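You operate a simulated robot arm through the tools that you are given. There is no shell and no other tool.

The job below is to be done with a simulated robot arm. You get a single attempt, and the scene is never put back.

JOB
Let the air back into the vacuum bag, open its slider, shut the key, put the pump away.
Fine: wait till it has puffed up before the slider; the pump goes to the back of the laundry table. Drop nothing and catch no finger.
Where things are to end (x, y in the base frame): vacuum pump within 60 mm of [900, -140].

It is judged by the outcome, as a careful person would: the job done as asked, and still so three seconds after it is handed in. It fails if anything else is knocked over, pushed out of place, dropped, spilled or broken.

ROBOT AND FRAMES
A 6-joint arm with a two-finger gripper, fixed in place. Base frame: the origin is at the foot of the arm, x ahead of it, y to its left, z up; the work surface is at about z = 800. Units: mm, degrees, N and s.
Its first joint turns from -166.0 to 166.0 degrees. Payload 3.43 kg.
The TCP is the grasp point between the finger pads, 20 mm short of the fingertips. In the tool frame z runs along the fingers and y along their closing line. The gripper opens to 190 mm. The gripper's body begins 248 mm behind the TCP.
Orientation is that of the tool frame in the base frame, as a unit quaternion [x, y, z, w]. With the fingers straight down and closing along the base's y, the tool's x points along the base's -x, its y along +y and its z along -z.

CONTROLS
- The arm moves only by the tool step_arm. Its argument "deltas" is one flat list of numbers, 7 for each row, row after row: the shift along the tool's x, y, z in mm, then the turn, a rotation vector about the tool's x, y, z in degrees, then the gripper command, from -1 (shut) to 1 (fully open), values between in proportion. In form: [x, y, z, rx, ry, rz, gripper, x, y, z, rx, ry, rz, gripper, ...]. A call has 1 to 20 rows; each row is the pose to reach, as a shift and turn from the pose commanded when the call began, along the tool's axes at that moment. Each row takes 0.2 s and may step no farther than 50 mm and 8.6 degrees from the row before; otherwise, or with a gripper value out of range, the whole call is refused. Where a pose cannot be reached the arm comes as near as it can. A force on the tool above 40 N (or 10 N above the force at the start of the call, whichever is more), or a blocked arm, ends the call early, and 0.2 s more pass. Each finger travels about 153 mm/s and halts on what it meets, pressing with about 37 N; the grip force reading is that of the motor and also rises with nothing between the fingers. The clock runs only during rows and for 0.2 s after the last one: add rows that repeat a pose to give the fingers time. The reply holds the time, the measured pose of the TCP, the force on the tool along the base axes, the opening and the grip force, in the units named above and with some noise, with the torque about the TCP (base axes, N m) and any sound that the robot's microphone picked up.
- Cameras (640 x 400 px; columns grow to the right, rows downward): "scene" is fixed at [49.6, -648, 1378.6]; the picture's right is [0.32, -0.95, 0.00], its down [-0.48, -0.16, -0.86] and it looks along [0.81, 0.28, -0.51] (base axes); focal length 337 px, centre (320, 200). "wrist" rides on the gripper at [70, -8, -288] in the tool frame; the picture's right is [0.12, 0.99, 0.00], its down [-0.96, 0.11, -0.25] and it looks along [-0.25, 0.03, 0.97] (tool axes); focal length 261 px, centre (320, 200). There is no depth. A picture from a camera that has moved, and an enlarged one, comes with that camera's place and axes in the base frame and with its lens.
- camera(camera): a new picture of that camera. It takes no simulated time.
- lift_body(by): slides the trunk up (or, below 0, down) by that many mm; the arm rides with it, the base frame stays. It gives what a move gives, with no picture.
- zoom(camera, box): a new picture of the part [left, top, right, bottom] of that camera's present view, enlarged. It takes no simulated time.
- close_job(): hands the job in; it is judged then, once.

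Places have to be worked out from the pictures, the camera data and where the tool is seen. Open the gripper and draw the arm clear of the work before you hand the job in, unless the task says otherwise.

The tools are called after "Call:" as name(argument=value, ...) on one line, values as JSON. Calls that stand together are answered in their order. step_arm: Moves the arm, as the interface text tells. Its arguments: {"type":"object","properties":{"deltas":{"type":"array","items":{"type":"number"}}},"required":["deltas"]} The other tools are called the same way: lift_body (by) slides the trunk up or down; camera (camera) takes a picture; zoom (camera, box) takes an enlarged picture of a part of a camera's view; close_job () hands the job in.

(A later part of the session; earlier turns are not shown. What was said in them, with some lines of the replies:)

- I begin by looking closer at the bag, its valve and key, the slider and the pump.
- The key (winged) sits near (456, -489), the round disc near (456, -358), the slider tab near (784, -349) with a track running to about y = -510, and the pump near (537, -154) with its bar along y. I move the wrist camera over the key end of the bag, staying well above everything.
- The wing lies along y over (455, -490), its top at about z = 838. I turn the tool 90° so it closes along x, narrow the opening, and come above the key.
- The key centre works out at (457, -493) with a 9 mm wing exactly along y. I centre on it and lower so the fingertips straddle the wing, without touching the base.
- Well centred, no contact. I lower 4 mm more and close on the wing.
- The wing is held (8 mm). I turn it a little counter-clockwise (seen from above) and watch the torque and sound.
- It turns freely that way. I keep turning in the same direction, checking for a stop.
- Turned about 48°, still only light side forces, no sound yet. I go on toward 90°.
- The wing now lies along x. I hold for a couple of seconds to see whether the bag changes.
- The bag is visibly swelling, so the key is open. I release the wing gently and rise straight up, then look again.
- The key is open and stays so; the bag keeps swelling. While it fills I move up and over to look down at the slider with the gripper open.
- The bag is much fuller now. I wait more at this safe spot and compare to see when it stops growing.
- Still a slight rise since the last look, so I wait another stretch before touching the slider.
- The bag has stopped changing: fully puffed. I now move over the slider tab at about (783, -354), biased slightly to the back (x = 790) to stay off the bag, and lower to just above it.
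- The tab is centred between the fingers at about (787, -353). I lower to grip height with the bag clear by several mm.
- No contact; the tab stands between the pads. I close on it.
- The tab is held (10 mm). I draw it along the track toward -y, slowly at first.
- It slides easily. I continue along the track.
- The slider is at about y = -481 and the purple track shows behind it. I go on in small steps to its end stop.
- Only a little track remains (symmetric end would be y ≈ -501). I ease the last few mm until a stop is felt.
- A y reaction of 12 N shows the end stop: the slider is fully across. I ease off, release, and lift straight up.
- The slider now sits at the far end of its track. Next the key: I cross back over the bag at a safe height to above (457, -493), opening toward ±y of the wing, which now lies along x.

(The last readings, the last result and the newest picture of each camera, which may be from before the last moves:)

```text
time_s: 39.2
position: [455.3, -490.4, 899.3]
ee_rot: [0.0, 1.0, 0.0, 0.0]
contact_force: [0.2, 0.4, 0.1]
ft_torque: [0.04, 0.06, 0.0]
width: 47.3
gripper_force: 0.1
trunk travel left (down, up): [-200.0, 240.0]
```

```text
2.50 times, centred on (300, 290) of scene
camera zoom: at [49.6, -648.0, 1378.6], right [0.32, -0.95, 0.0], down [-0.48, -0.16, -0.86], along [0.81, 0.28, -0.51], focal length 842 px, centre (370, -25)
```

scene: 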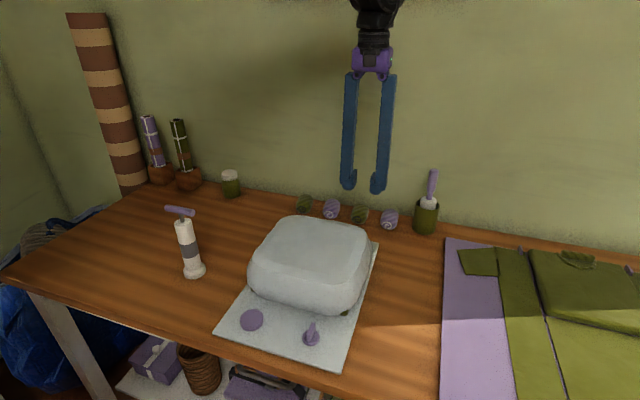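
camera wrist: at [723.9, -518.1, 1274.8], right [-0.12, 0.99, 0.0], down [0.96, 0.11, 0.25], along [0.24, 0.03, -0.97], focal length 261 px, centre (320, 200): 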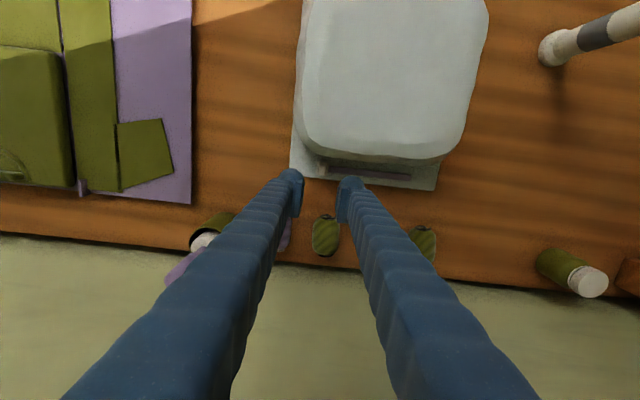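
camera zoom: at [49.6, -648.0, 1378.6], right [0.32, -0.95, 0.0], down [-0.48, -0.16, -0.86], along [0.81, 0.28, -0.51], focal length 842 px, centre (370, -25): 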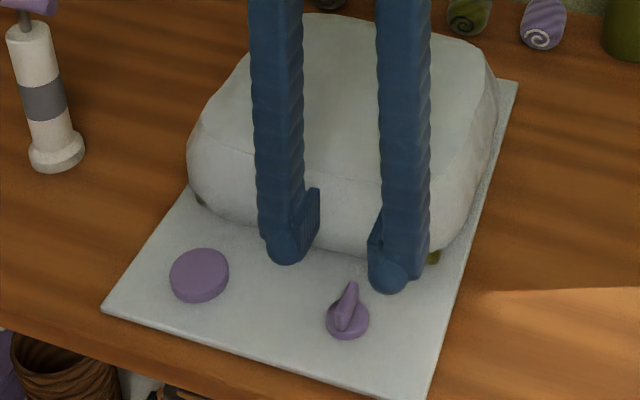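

The key's wing is along x at about (454, -493). I centre and lower around it.

Call:
step_arm(deltas=[1.5, -2.5, 25, 0, 0, 0, -0.5, 1.5, -2.5, 45, 0, 0, 0, -0.5, 1.5, -2.5, 58, 0, 0, 0, -0.55, 1.5, -2.5, 59, 0, 0, 0, -0.55])

Call:
zoom(camera="wrist", box=[240, 140, 400, 240])

```text
time_s: 40.2
position: [452.5, -493.1, 839.1]
ee_rot: [0.0, 1.0, 0.0, -0.001]
contact_force: [0.4, 0.5, 0.8]
ft_torque: [-0.01, 0.01, 0.02]
width: 42.9
gripper_force: 0.1
trunk travel left (down, up): [-200.0, 240.0]
```

```text
4.00 times, centred on (320, 190) of wrist
camera zoom: at [382.2, -502.2, 1126.2], right [-0.12, 0.99, 0.0], down [0.96, 0.11, 0.25], along [0.25, 0.03, -0.97], focal length 1043 px, centre (320, 240)
```

zoom: 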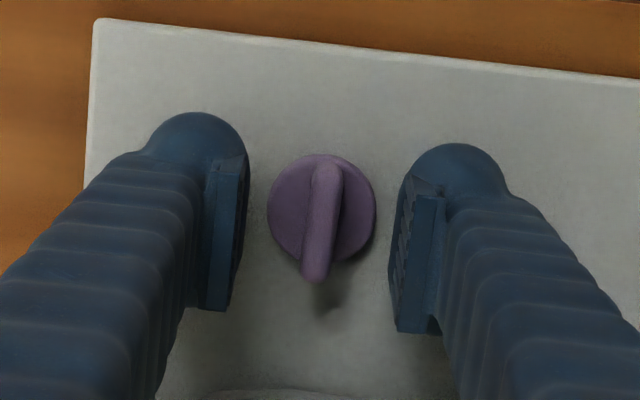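

Centred on the key; closing on the wing.

Call:
step_arm(deltas=[0, 0, 0, 0, 0, 0, -0.7, 0, 0, 0, 0, 0, 0, -0.85, 0, 0, 0, 0, 0, 0, -1, 0, 0, 0, 0, 0, 0, -1])

```text
time_s: 41.2
position: [453.5, -494.4, 839.8]
ee_rot: [0.0, 1.0, 0.001, -0.001]
contact_force: [0.2, 1.8, 0.2]
ft_torque: [0.02, 0.01, 0.0]
width: 8.2
gripper_force: 36.2
trunk travel left (down, up): [-200.0, 240.0]
```

Held at 8 mm. I turn it back clockwise, most of the way first.

Call:
step_arm(deltas=[0, 0, 0, 0, 0, 6, -1, 0, 0, 0, 0, 0, 12, -1, 0, 0, 0, 0, 0, 18, -1, 0, 0, 0, 0, 0, 24, -1, 0, 0, 0, 0, 0, 30, -1, 0, 0, 0, 0, 0, 36, -1, 0, 0, 0, 0, 0, 42, -1, 0, 0, 0, 0, 0, 48, -1, 0, 0, 0, 0, 0, 54, -1, 0, 0, 0, 0, 0, 60, -1, 0, 0, 0, 0, 0, 66, -1, 0, 0, 0, 0, 0, 72, -1, 0, 0, 0, 0, 0, 78, -1])

Call:
zoom(camera="wrist", box=[240, 140, 400, 240])

```text
time_s: 44.0
position: [453.7, -493.1, 838.6]
ee_rot: [0.63, 0.777, 0.0, -0.001]
contact_force: [-1.2, -1.1, 0.0]
ft_torque: [-0.14, 0.02, 0.0]
width: 8.1
gripper_force: 37.6
trunk travel left (down, up): [-200.0, 240.0]
```

```text
4.00 times, centred on (320, 190) of wrist
camera zoom: at [429.9, -425.6, 1126.7], right [0.95, 0.32, 0.0], down [0.31, -0.92, 0.25], along [0.08, -0.23, -0.97], focal length 1043 px, centre (320, 240)
```

zoom: 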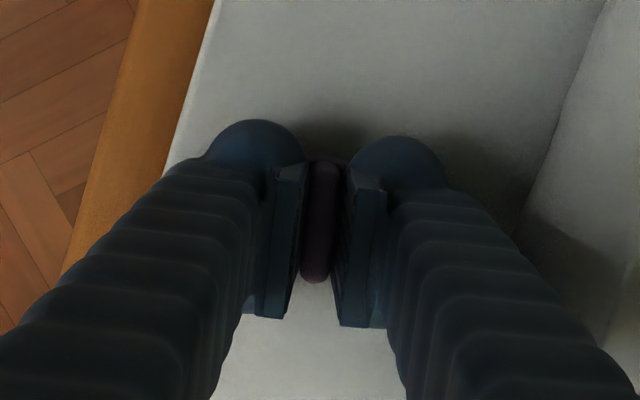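

The key turned 78° easily; I finish to 90° in small steps and check for a stop.

Call:
step_arm(deltas=[0, 0, 0, 0, 0, 4, -1, 0, 0, 0, 0, 0, 8, -1, 0, 0, 0, 0, 0, 10, -1, 0, 0, 0, 0, 0, 12, -1, 0, 0, 0, 0, 0, 13, -1, 0, 0, 0, 0, 0, 13, -1])

```text
time_s: 45.4
position: [453.5, -492.9, 840.0]
ee_rot: [0.714, 0.7, 0.0, -0.001]
contact_force: [2.3, 3.9, -1.0]
ft_torque: [0.14, -0.01, 0.59]
width: 8.1
gripper_force: 37.1
trunk travel left (down, up): [-200.0, 240.0]
```

A torque of 0.6 N m about z shows the shut stop. I release and rise straight up.

Call:
step_arm(deltas=[0, 0, 0, 0, 0, 0, -0.8, 0, 0, 0, 0, 0, 0, -0.6, 0, 0, 0, 0, 0, 0, -0.6, 0, 0, -20, 0, 0, 0, -0.6, 0, 0, -60, 0, 0, 0, -0.6, 0, 0, -110, 0, 0, 0, -0.6, 0, 0, -160, 0, 0, 0, -0.6])

Call:
zoom(camera="scene", box=[210, 210, 390, 370])

Call:
zoom(camera="wrist", box=[240, 140, 400, 240])

```text
time_s: 47.0
position: [453.7, -492.1, 1001.9]
ee_rot: [0.714, 0.701, 0.0, 0.0]
contact_force: [0.3, -0.6, 1.5]
ft_torque: [0.02, -0.03, -0.01]
width: 38.0
gripper_force: 0.0
trunk travel left (down, up): [-200.0, 240.0]
```

```text
2.50 times, centred on (300, 290) of scene
camera zoom: at [49.6, -648.0, 1378.6], right [0.32, -0.95, 0.0], down [-0.48, -0.16, -0.86], along [0.81, 0.28, -0.51], focal length 842 px, centre (370, -25)
```

zoom: 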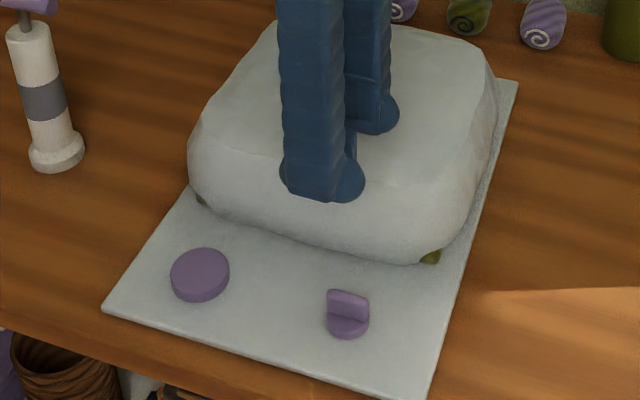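

```text
4.00 times, centred on (320, 190) of wrist
camera zoom: at [445.4, -421.6, 1288.3], right [0.99, 0.1, 0.0], down [0.1, -0.96, 0.25], along [0.02, -0.25, -0.97], focal length 1043 px, centre (320, 240)
```

zoom: 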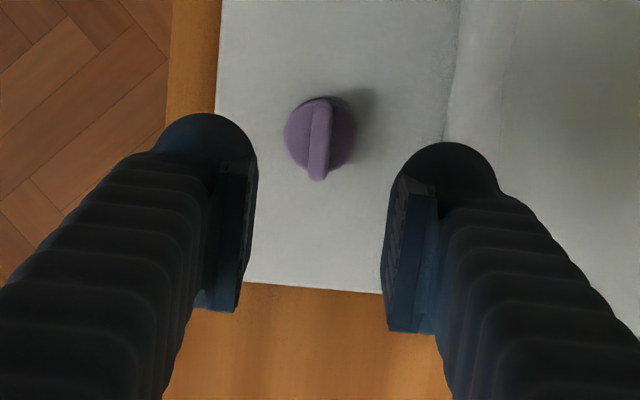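

The key is shut, back in its original position, and the bag stays puffed. Now the pump at about (537, -154): I rise and move above it with the fingers closing along x, clear of its crossbar.

Call:
step_arm(deltas=[0, 0, -45, 0, 0, -1, -0.5, 20, 5, -85, 0, 0, -1, -0.4, 62, 15, -110, 0, 0, -1, -0.3, 105, 25, -128, 0, 0, -1, -0.2, 150, 35, -128, 0, 0, -1, -0.1, 195, 46, -128, 0, 0, -1, -0.1, 240, 57, -128, 0, 0, -1, -0.1, 285, 68, -128, 0, 0, -1, -0.1, 318, 75, -128, 0, 0, -1, -0.1, 338.5, 80, -128, 0, 0, -1, -0.1, 338.5, 80, -128, 0, 0, -1, -0.1])

Call:
camera(camera="wrist")

Call:
zoom(camera="wrist", box=[240, 100, 400, 200])

Call:
camera(camera="scene")

```text
time_s: 49.4
position: [539.6, -157.5, 1128.9]
ee_rot: [0.707, 0.707, -0.001, -0.001]
contact_force: [0.8, -0.7, -0.4]
ft_torque: [-0.04, 0.01, -0.02]
width: 85.4
gripper_force: 0.1
trunk travel left (down, up): [-200.0, 240.0]
```

```text
taken
camera wrist: at [530.2, -87.0, 1415.4], right [0.99, 0.12, 0.0], down [0.11, -0.96, 0.25], along [0.03, -0.25, -0.97], focal length 261 px, centre (320, 200)
```

wrist: 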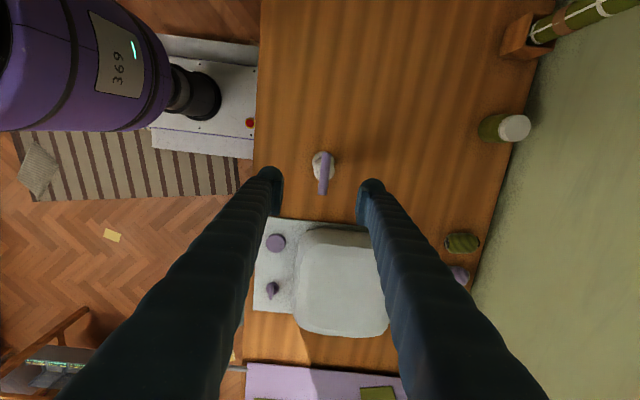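

```text
4.00 times, centred on (320, 150) of wrist
camera zoom: at [530.2, -87.0, 1415.4], right [0.99, 0.12, 0.0], down [0.11, -0.96, 0.25], along [0.03, -0.25, -0.97], focal length 1043 px, centre (320, 400)
```

zoom: 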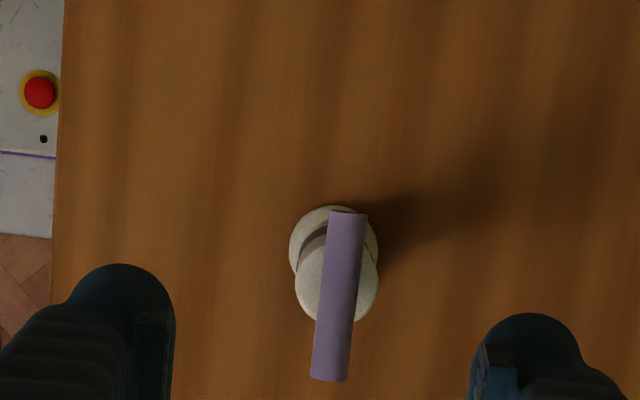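

```text
taken
```

scene: 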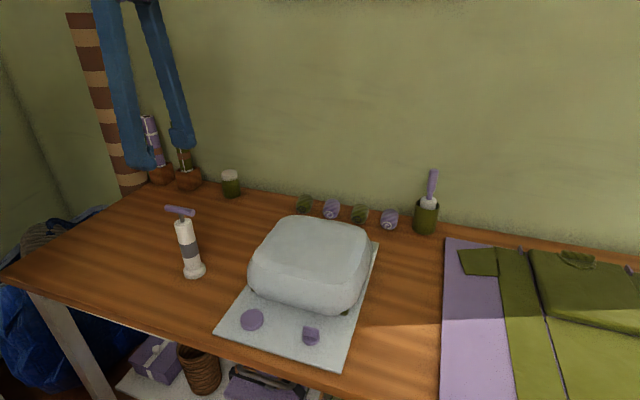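

From the wrist view the pump stands upright at about (546, -152), with its 70 mm bar along y at z ≈ 985. I centre over it and stop just above the bar to check alignment.

Call:
step_arm(deltas=[5.5, 6.5, 20, 0, 0, 0, -0.1, 5.5, 6.5, 60, 0, 0, 0, -0.1, 5.5, 6.5, 95, 0, 0, 0, -0.1, 5.5, 6.5, 95, 0, 0, 0, -0.1])

Call:
zoom(camera="wrist", box=[220, 130, 420, 255])

Call:
zoom(camera="scene", box=[100, 130, 260, 290])

```text
time_s: 50.4
position: [544.2, -150.4, 1032.2]
ee_rot: [0.707, 0.707, 0.0, 0.0]
contact_force: [-0.2, 1.0, -0.1]
ft_torque: [0.01, 0.04, -0.02]
width: 85.7
gripper_force: 0.0
trunk travel left (down, up): [-200.0, 240.0]
```

```text
3.20 times, centred on (320, 192) of wrist
camera zoom: at [536.4, -80.6, 1319.2], right [0.99, 0.12, 0.0], down [0.11, -0.96, 0.25], along [0.03, -0.25, -0.97], focal length 834 px, centre (320, 224)
```

zoom: 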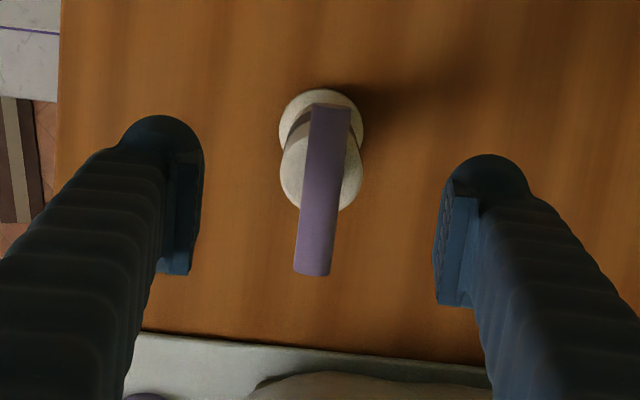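

```text
2.50 times, centred on (180, 210) of scene
camera zoom: at [49.6, -648.0, 1378.6], right [0.32, -0.95, 0.0], down [-0.48, -0.16, -0.86], along [0.81, 0.28, -0.51], focal length 842 px, centre (670, 175)
```

zoom: 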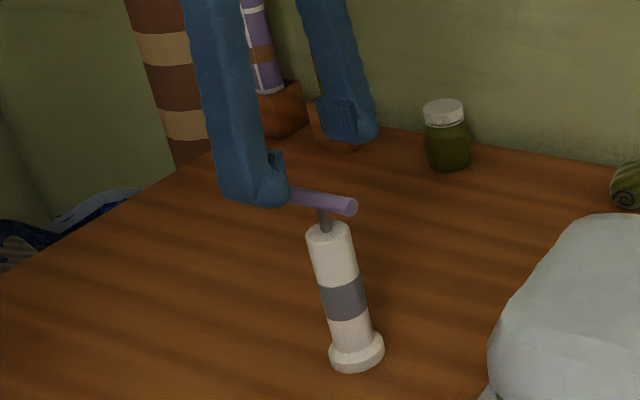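

Aligned with the pump axis at (546, -153). I descend around the bar to grip the barrel at the grey band, z ≈ 880.

Call:
step_arm(deltas=[-1, 1, 30, 0, 0, 0, -0.1, -1, 1, 60, 0, 0, 0, -0.1, -1, 1, 90, 0, 0, 0, -0.1, -1, 1, 120, 0, 0, 0, -0.1, -1, 1, 150, 0, 0, 0, -0.1, -1, 1, 152, 0, 0, 0, -0.2])

Call:
zoom(camera="wrist", box=[220, 130, 420, 255])

Call:
zoom(camera="scene", box=[100, 130, 260, 290])

```text
time_s: 51.8
position: [547.7, -150.8, 881.3]
ee_rot: [0.707, 0.707, 0.0, 0.0]
contact_force: [-0.7, -0.6, -0.5]
ft_torque: [0.03, -0.02, 0.01]
width: 75.8
gripper_force: 0.1
trunk travel left (down, up): [-200.0, 240.0]
```

```text
3.20 times, centred on (320, 192) of wrist
camera zoom: at [538.8, -81.0, 1167.9], right [0.99, 0.12, 0.0], down [0.11, -0.96, 0.25], along [0.03, -0.25, -0.97], focal length 834 px, centre (320, 224)
```

zoom: 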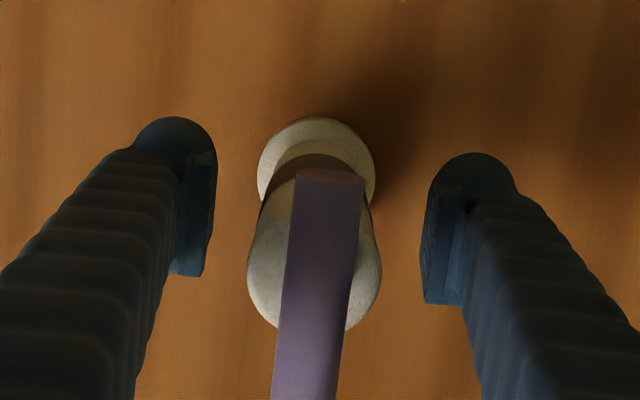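

```text
2.50 times, centred on (180, 210) of scene
camera zoom: at [49.6, -648.0, 1378.6], right [0.32, -0.95, 0.0], down [-0.48, -0.16, -0.86], along [0.81, 0.28, -0.51], focal length 842 px, centre (670, 175)
```

zoom: 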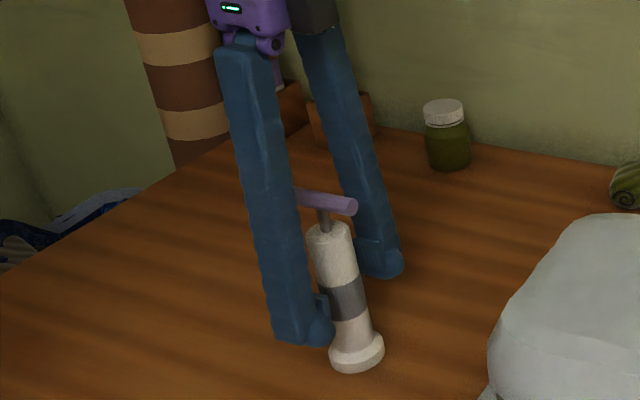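

The pump stands midway between the pads. I close slowly on the barrel.

Call:
step_arm(deltas=[0, 0, 0, 0, 0, 0, -0.35, 0, 0, 0, 0, 0, 0, -0.45, 0, 0, 0, 0, 0, 0, -0.52, 0, 0, 0, 0, 0, 0, -0.58, 0, 0, 0, 0, 0, 0, -0.65, 0, 0, 0, 0, 0, 0, -0.8, 0, 0, 0, 0, 0, 0, -1, 0, 0, 0, 0, 0, 0, -1])

Call:
zoom(camera="scene", box=[100, 130, 260, 290])

```text
time_s: 53.6
position: [547.2, -151.1, 880.1]
ee_rot: [0.707, 0.707, -0.001, 0.0]
contact_force: [1.1, -0.8, 0.5]
ft_torque: [0.0, -0.03, 0.0]
width: 36.2
gripper_force: 37.0
trunk travel left (down, up): [-200.0, 240.0]
```

```text
2.50 times, centred on (180, 210) of scene
camera zoom: at [49.6, -648.0, 1378.6], right [0.32, -0.95, 0.0], down [-0.48, -0.16, -0.86], along [0.81, 0.28, -0.51], focal length 842 px, centre (670, 175)
```

zoom: 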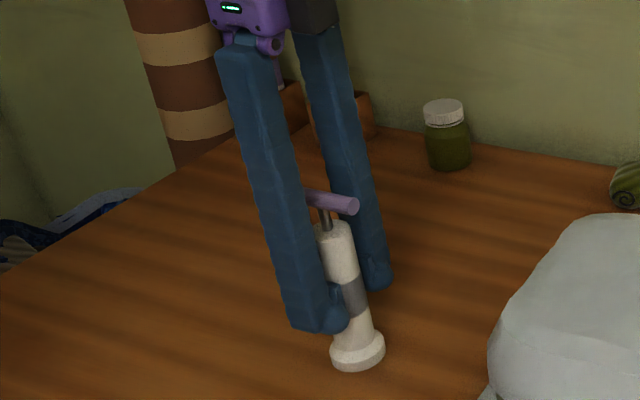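

Barrel held at 36 mm. I lift slowly 50 mm and check the grip.

Call:
step_arm(deltas=[0, 0, -5, 0, 0, 0, -1, 0, 0, -15, 0, 0, 0, -1, 0, 0, -28, 0, 0, 0, -1, 0, 0, -40, 0, 0, 0, -1, 0, 0, -50, 0, 0, 0, -1, 0, 0, -50, 0, 0, 0, -1])

Call:
camera(camera="scene")

```text
time_s: 55.0
position: [547.3, -150.7, 931.4]
ee_rot: [0.707, 0.707, -0.001, -0.001]
contact_force: [0.8, 0.2, -1.1]
ft_torque: [0.01, -0.01, 0.01]
width: 36.4
gripper_force: 37.3
trunk travel left (down, up): [-200.0, 240.0]
```

```text
taken
```

scene: 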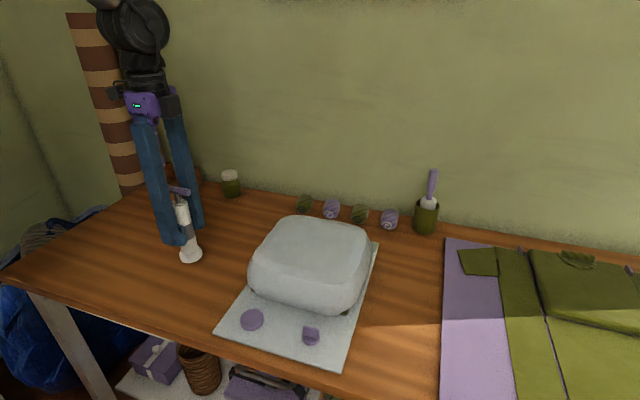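

The pump is held firmly and lifts clear. I carry it to the back at (890, -140) about 70 mm above the table, turning the gripper 90° on the way so that its body lies along the wall, not into it.

Call:
step_arm(deltas=[0, 10, -20, 0, 0, -4, -1, 1, 35, -20, 0, 0, -11, -1, 2, 62, -20, 0, 0, -18, -1, 3, 90, -20, 0, 0, -25, -1, 4, 118, -20, 0, 0, -32, -1, 5, 146, -20, 0, 0, -39, -1, 6, 174, -20, 0, 0, -46, -1, 7, 202, -20, 0, 0, -53, -1, 8, 230, -20, 0, 0, -60, -1, 9, 258, -20, 0, 0, -67, -1, 10, 285, -20, 0, 0, -74, -1, 10, 310, -20, 0, 0, -81, -1, 11, 330, -20, 0, 0, -87, -1, 11, 343, -20, 0, 0, -90, -1, 11, 343, -20, 0, 0, -90, -1])

Call:
camera(camera="scene")

Call:
camera(camera="wrist")

```text
time_s: 58.2
position: [889.7, -140.9, 951.7]
ee_rot: [0.0, 1.0, 0.0, -0.001]
contact_force: [-0.6, 0.1, -1.5]
ft_torque: [0.05, 0.03, 0.03]
width: 36.3
gripper_force: 36.8
trunk travel left (down, up): [-200.0, 240.0]
```

```text
taken
```

scene: 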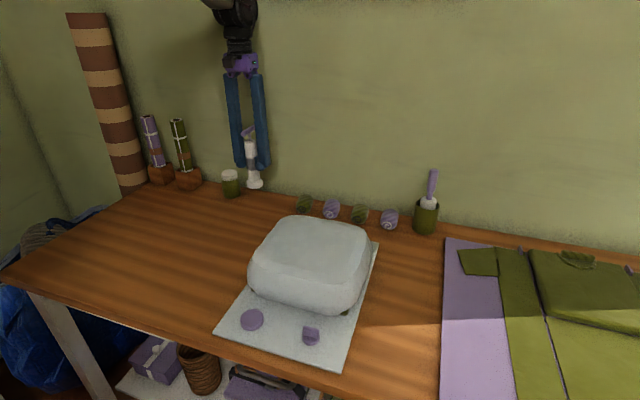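

```text
taken
camera wrist: at [819.3, -148.8, 1238.2], right [-0.12, 0.99, 0.0], down [0.96, 0.12, 0.25], along [0.24, 0.03, -0.97], focal length 261 px, centre (320, 200)
```

wrist: 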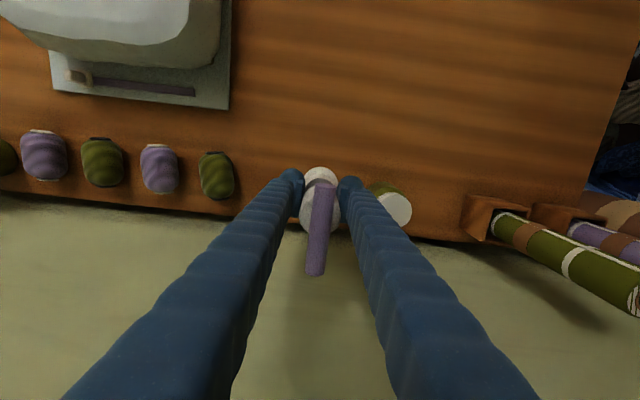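

Pump is at (890, -141), clear of the jar (edge at y ≈ -52), the rolls and the wall. It stood with the TCP at z ≈ 880, so I lower to a few mm above that.

Call:
step_arm(deltas=[0, 0, 15, 0, 0, 0, -1, 0, 0, 32, 0, 0, 0, -1, 0, 0, 48, 0, 0, 0, -1, 0, 0, 60, 0, 0, 0, -1, 0, 0, 66, 0, 0, 0, -1, 0, 0, 68, 0, 0, 0, -1, 0, 0, 68, 0, 0, 0, -1])

Call:
zoom(camera="scene", box=[190, 100, 330, 220])

```text
time_s: 59.8
position: [888.7, -139.6, 882.9]
ee_rot: [0.001, 1.0, 0.0, -0.002]
contact_force: [-0.2, -0.4, -1.1]
ft_torque: [0.0, -0.01, -0.02]
width: 36.1
gripper_force: 36.9
trunk travel left (down, up): [-200.0, 240.0]
```

```text
3.33 times, centred on (260, 160) of scene
camera zoom: at [49.6, -648.0, 1378.6], right [0.32, -0.95, 0.0], down [-0.48, -0.16, -0.86], along [0.81, 0.28, -0.51], focal length 1122 px, centre (520, 333)
```

zoom: 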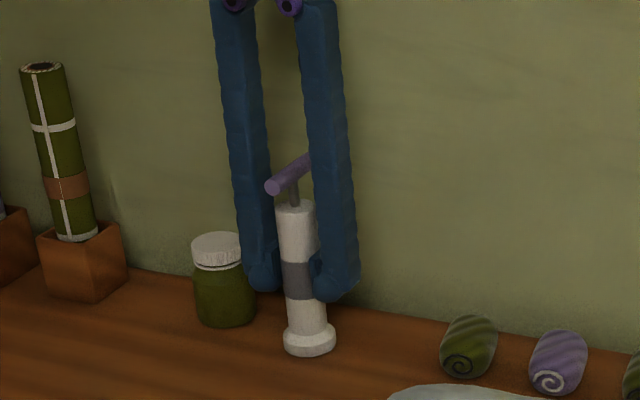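

Nearly down, no contact yet. I lower millimetre by millimetre until the base touches.

Call:
step_arm(deltas=[0, 0, 1, 0, 0, 0, -1, 0, 0, 2, 0, 0, 0, -1, 0, 0, 2.5, 0, 0, 0, -1, 0, 0, 3, 0, 0, 0, -1, 0, 0, 3, 0, 0, 0, -1])

```text
time_s: 61.0
position: [889.3, -139.9, 880.9]
ee_rot: [0.0, 1.0, -0.001, 0.001]
contact_force: [1.1, -0.1, 13.0]
ft_torque: [0.05, 0.02, 0.01]
width: 36.0
gripper_force: 37.2
trunk travel left (down, up): [-200.0, 240.0]
```

The base is on the table (13 N). I open gradually to about 75 mm, keeping clear of the jar, and hold.

Call:
step_arm(deltas=[0, 0, -0.5, 0, 0, 0, -1, 0, 0, -0.5, 0, 0, 0, -0.6, 0, 0, -0.5, 0, 0, 0, -0.5, 0, 0, -0.5, 0, 0, 0, -0.4, 0, 0, -0.5, 0, 0, 0, -0.3, 0, 0, -0.5, 0, 0, 0, -0.22, 0, 0, -0.5, 0, 0, 0, -0.22])

Call:
zoom(camera="scene", box=[190, 100, 330, 220])

Call:
zoom(camera="wrist", box=[220, 130, 420, 255])

```text
time_s: 62.6
position: [889.5, -140.4, 881.0]
ee_rot: [0.0, 1.0, 0.0, -0.001]
contact_force: [0.1, 1.1, 0.4]
ft_torque: [0.0, 0.0, -0.01]
width: 74.2
gripper_force: 0.1
trunk travel left (down, up): [-200.0, 240.0]
```

```text
3.33 times, centred on (260, 160) of scene
camera zoom: at [49.6, -648.0, 1378.6], right [0.32, -0.95, 0.0], down [-0.48, -0.16, -0.86], along [0.81, 0.28, -0.51], focal length 1122 px, centre (520, 333)
```

zoom: 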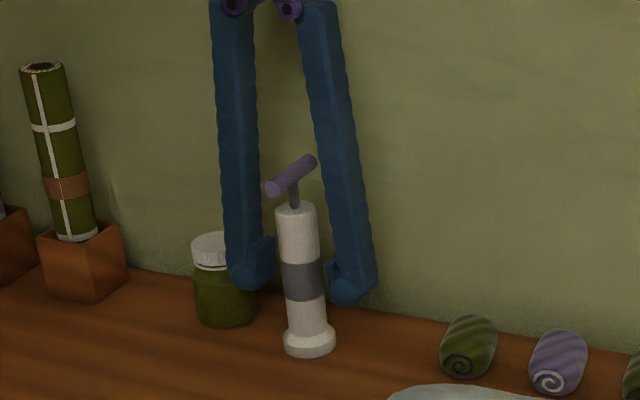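

```text
3.20 times, centred on (320, 192) of wrist
camera zoom: at [819.2, -148.9, 1167.1], right [-0.12, 0.99, 0.0], down [0.96, 0.11, 0.25], along [0.24, 0.03, -0.97], focal length 834 px, centre (320, 224)
```

zoom: 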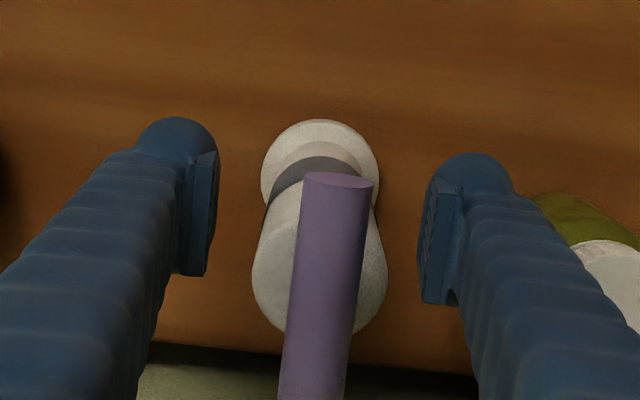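

The pump stands upright and free. I rise straight up past the bar, then draw back over the table.

Call:
step_arm(deltas=[0, 0, -20, 0, 0, 0, -0.22, 0, 0, -55, 0, 0, 0, -0.22, 0, 0, -95, 0, 0, 0, -0.22, 0, 0, -140, 0, 0, 0, -0.22, 0, 0, -185, 0, 0, 0, -0.22, 0, 0, -230, 0, 0, 0, -0.1, 40, 0, -240, 0, 0, 0, 0.1, 85, 0, -240, 0, 0, 0, 0.4, 130, 0, -240, 0, 0, 0, 0.7, 175, 0, -240, 0, 0, 0, 1, 220, 0, -240, 0, 0, 0, 1, 255, 0, -240, 0, 0, 0, 1, 255, 0, -240, 0, 0, 0, 1])

Call:
camera(camera="scene")

Call:
camera(camera="wrist")

Call:
zoom(camera="scene", box=[210, 210, 390, 370])

```text
time_s: 65.4
position: [633.9, -139.9, 1117.2]
ee_rot: [0.0, 1.0, 0.001, -0.002]
contact_force: [-0.1, 0.0, -0.6]
ft_torque: [0.0, 0.02, 0.02]
width: 189.9
gripper_force: 0.1
trunk travel left (down, up): [-200.0, 240.0]
```

```text
taken
```

scene: 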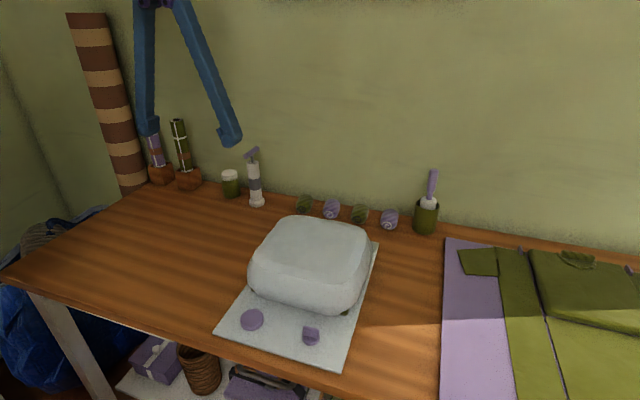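

```text
taken
camera wrist: at [565.0, -149.3, 1405.8], right [-0.12, 0.99, 0.0], down [0.96, 0.11, 0.25], along [0.24, 0.03, -0.97], focal length 261 px, centre (320, 200)
```

wrist: 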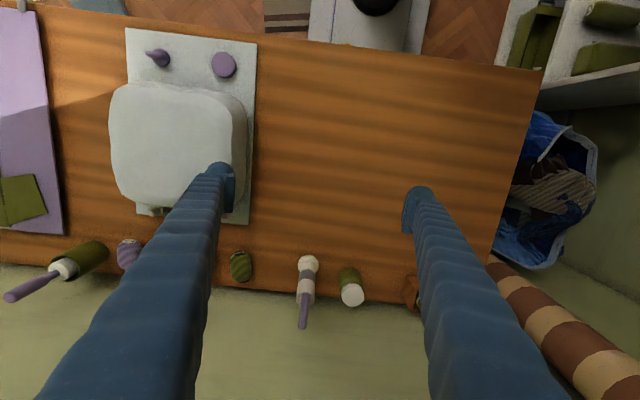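

```text
2.50 times, centred on (300, 290) of scene
camera zoom: at [49.6, -648.0, 1378.6], right [0.32, -0.95, 0.0], down [-0.48, -0.16, -0.86], along [0.81, 0.28, -0.51], focal length 842 px, centre (370, -25)
```

zoom: 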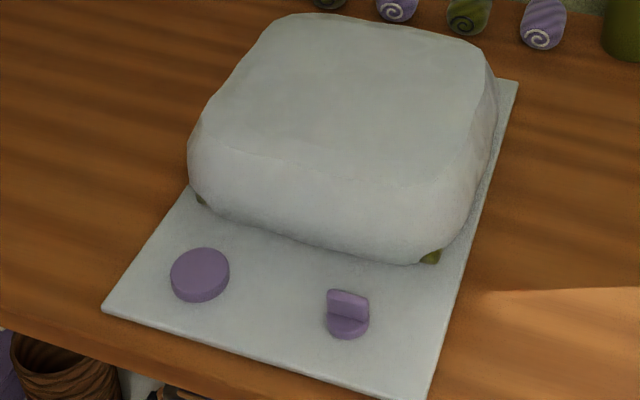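

Everything reads as asked: the bag is puffed, the slider at the far end of its track, the key back at its shut stop, and the pump upright at about (890, -140). Nothing else has moved, the gripper is open and the arm is clear, so I hand it in.

Call:
close_job()

```text
The job is handed in.
```

The bag has its air back, its slider is open, the key is shut and the pump is put away. The job is handed in, but I have not seen a verdict.

- **Air:** I turned the key about 90° counter-clockwise and the bag swelled. I waited until two pictures about four seconds apart showed no change before touching the slider.
- **Slider:** It slid the length of its track, from y ≈ -353 to the end stop near y = -508.
- **Key:** I turned it back clockwise until it met its stop, and its wing lies as it did at the start.
- **Pump:** It stands upright at about (890, -140), roughly 10 mm from the target and clear of the jar beside it.

Nothing was dropped or knocked over. The bag's board may have moved a millimetre or two when the slider met its end stop; I saw no other movement in the last pictures.
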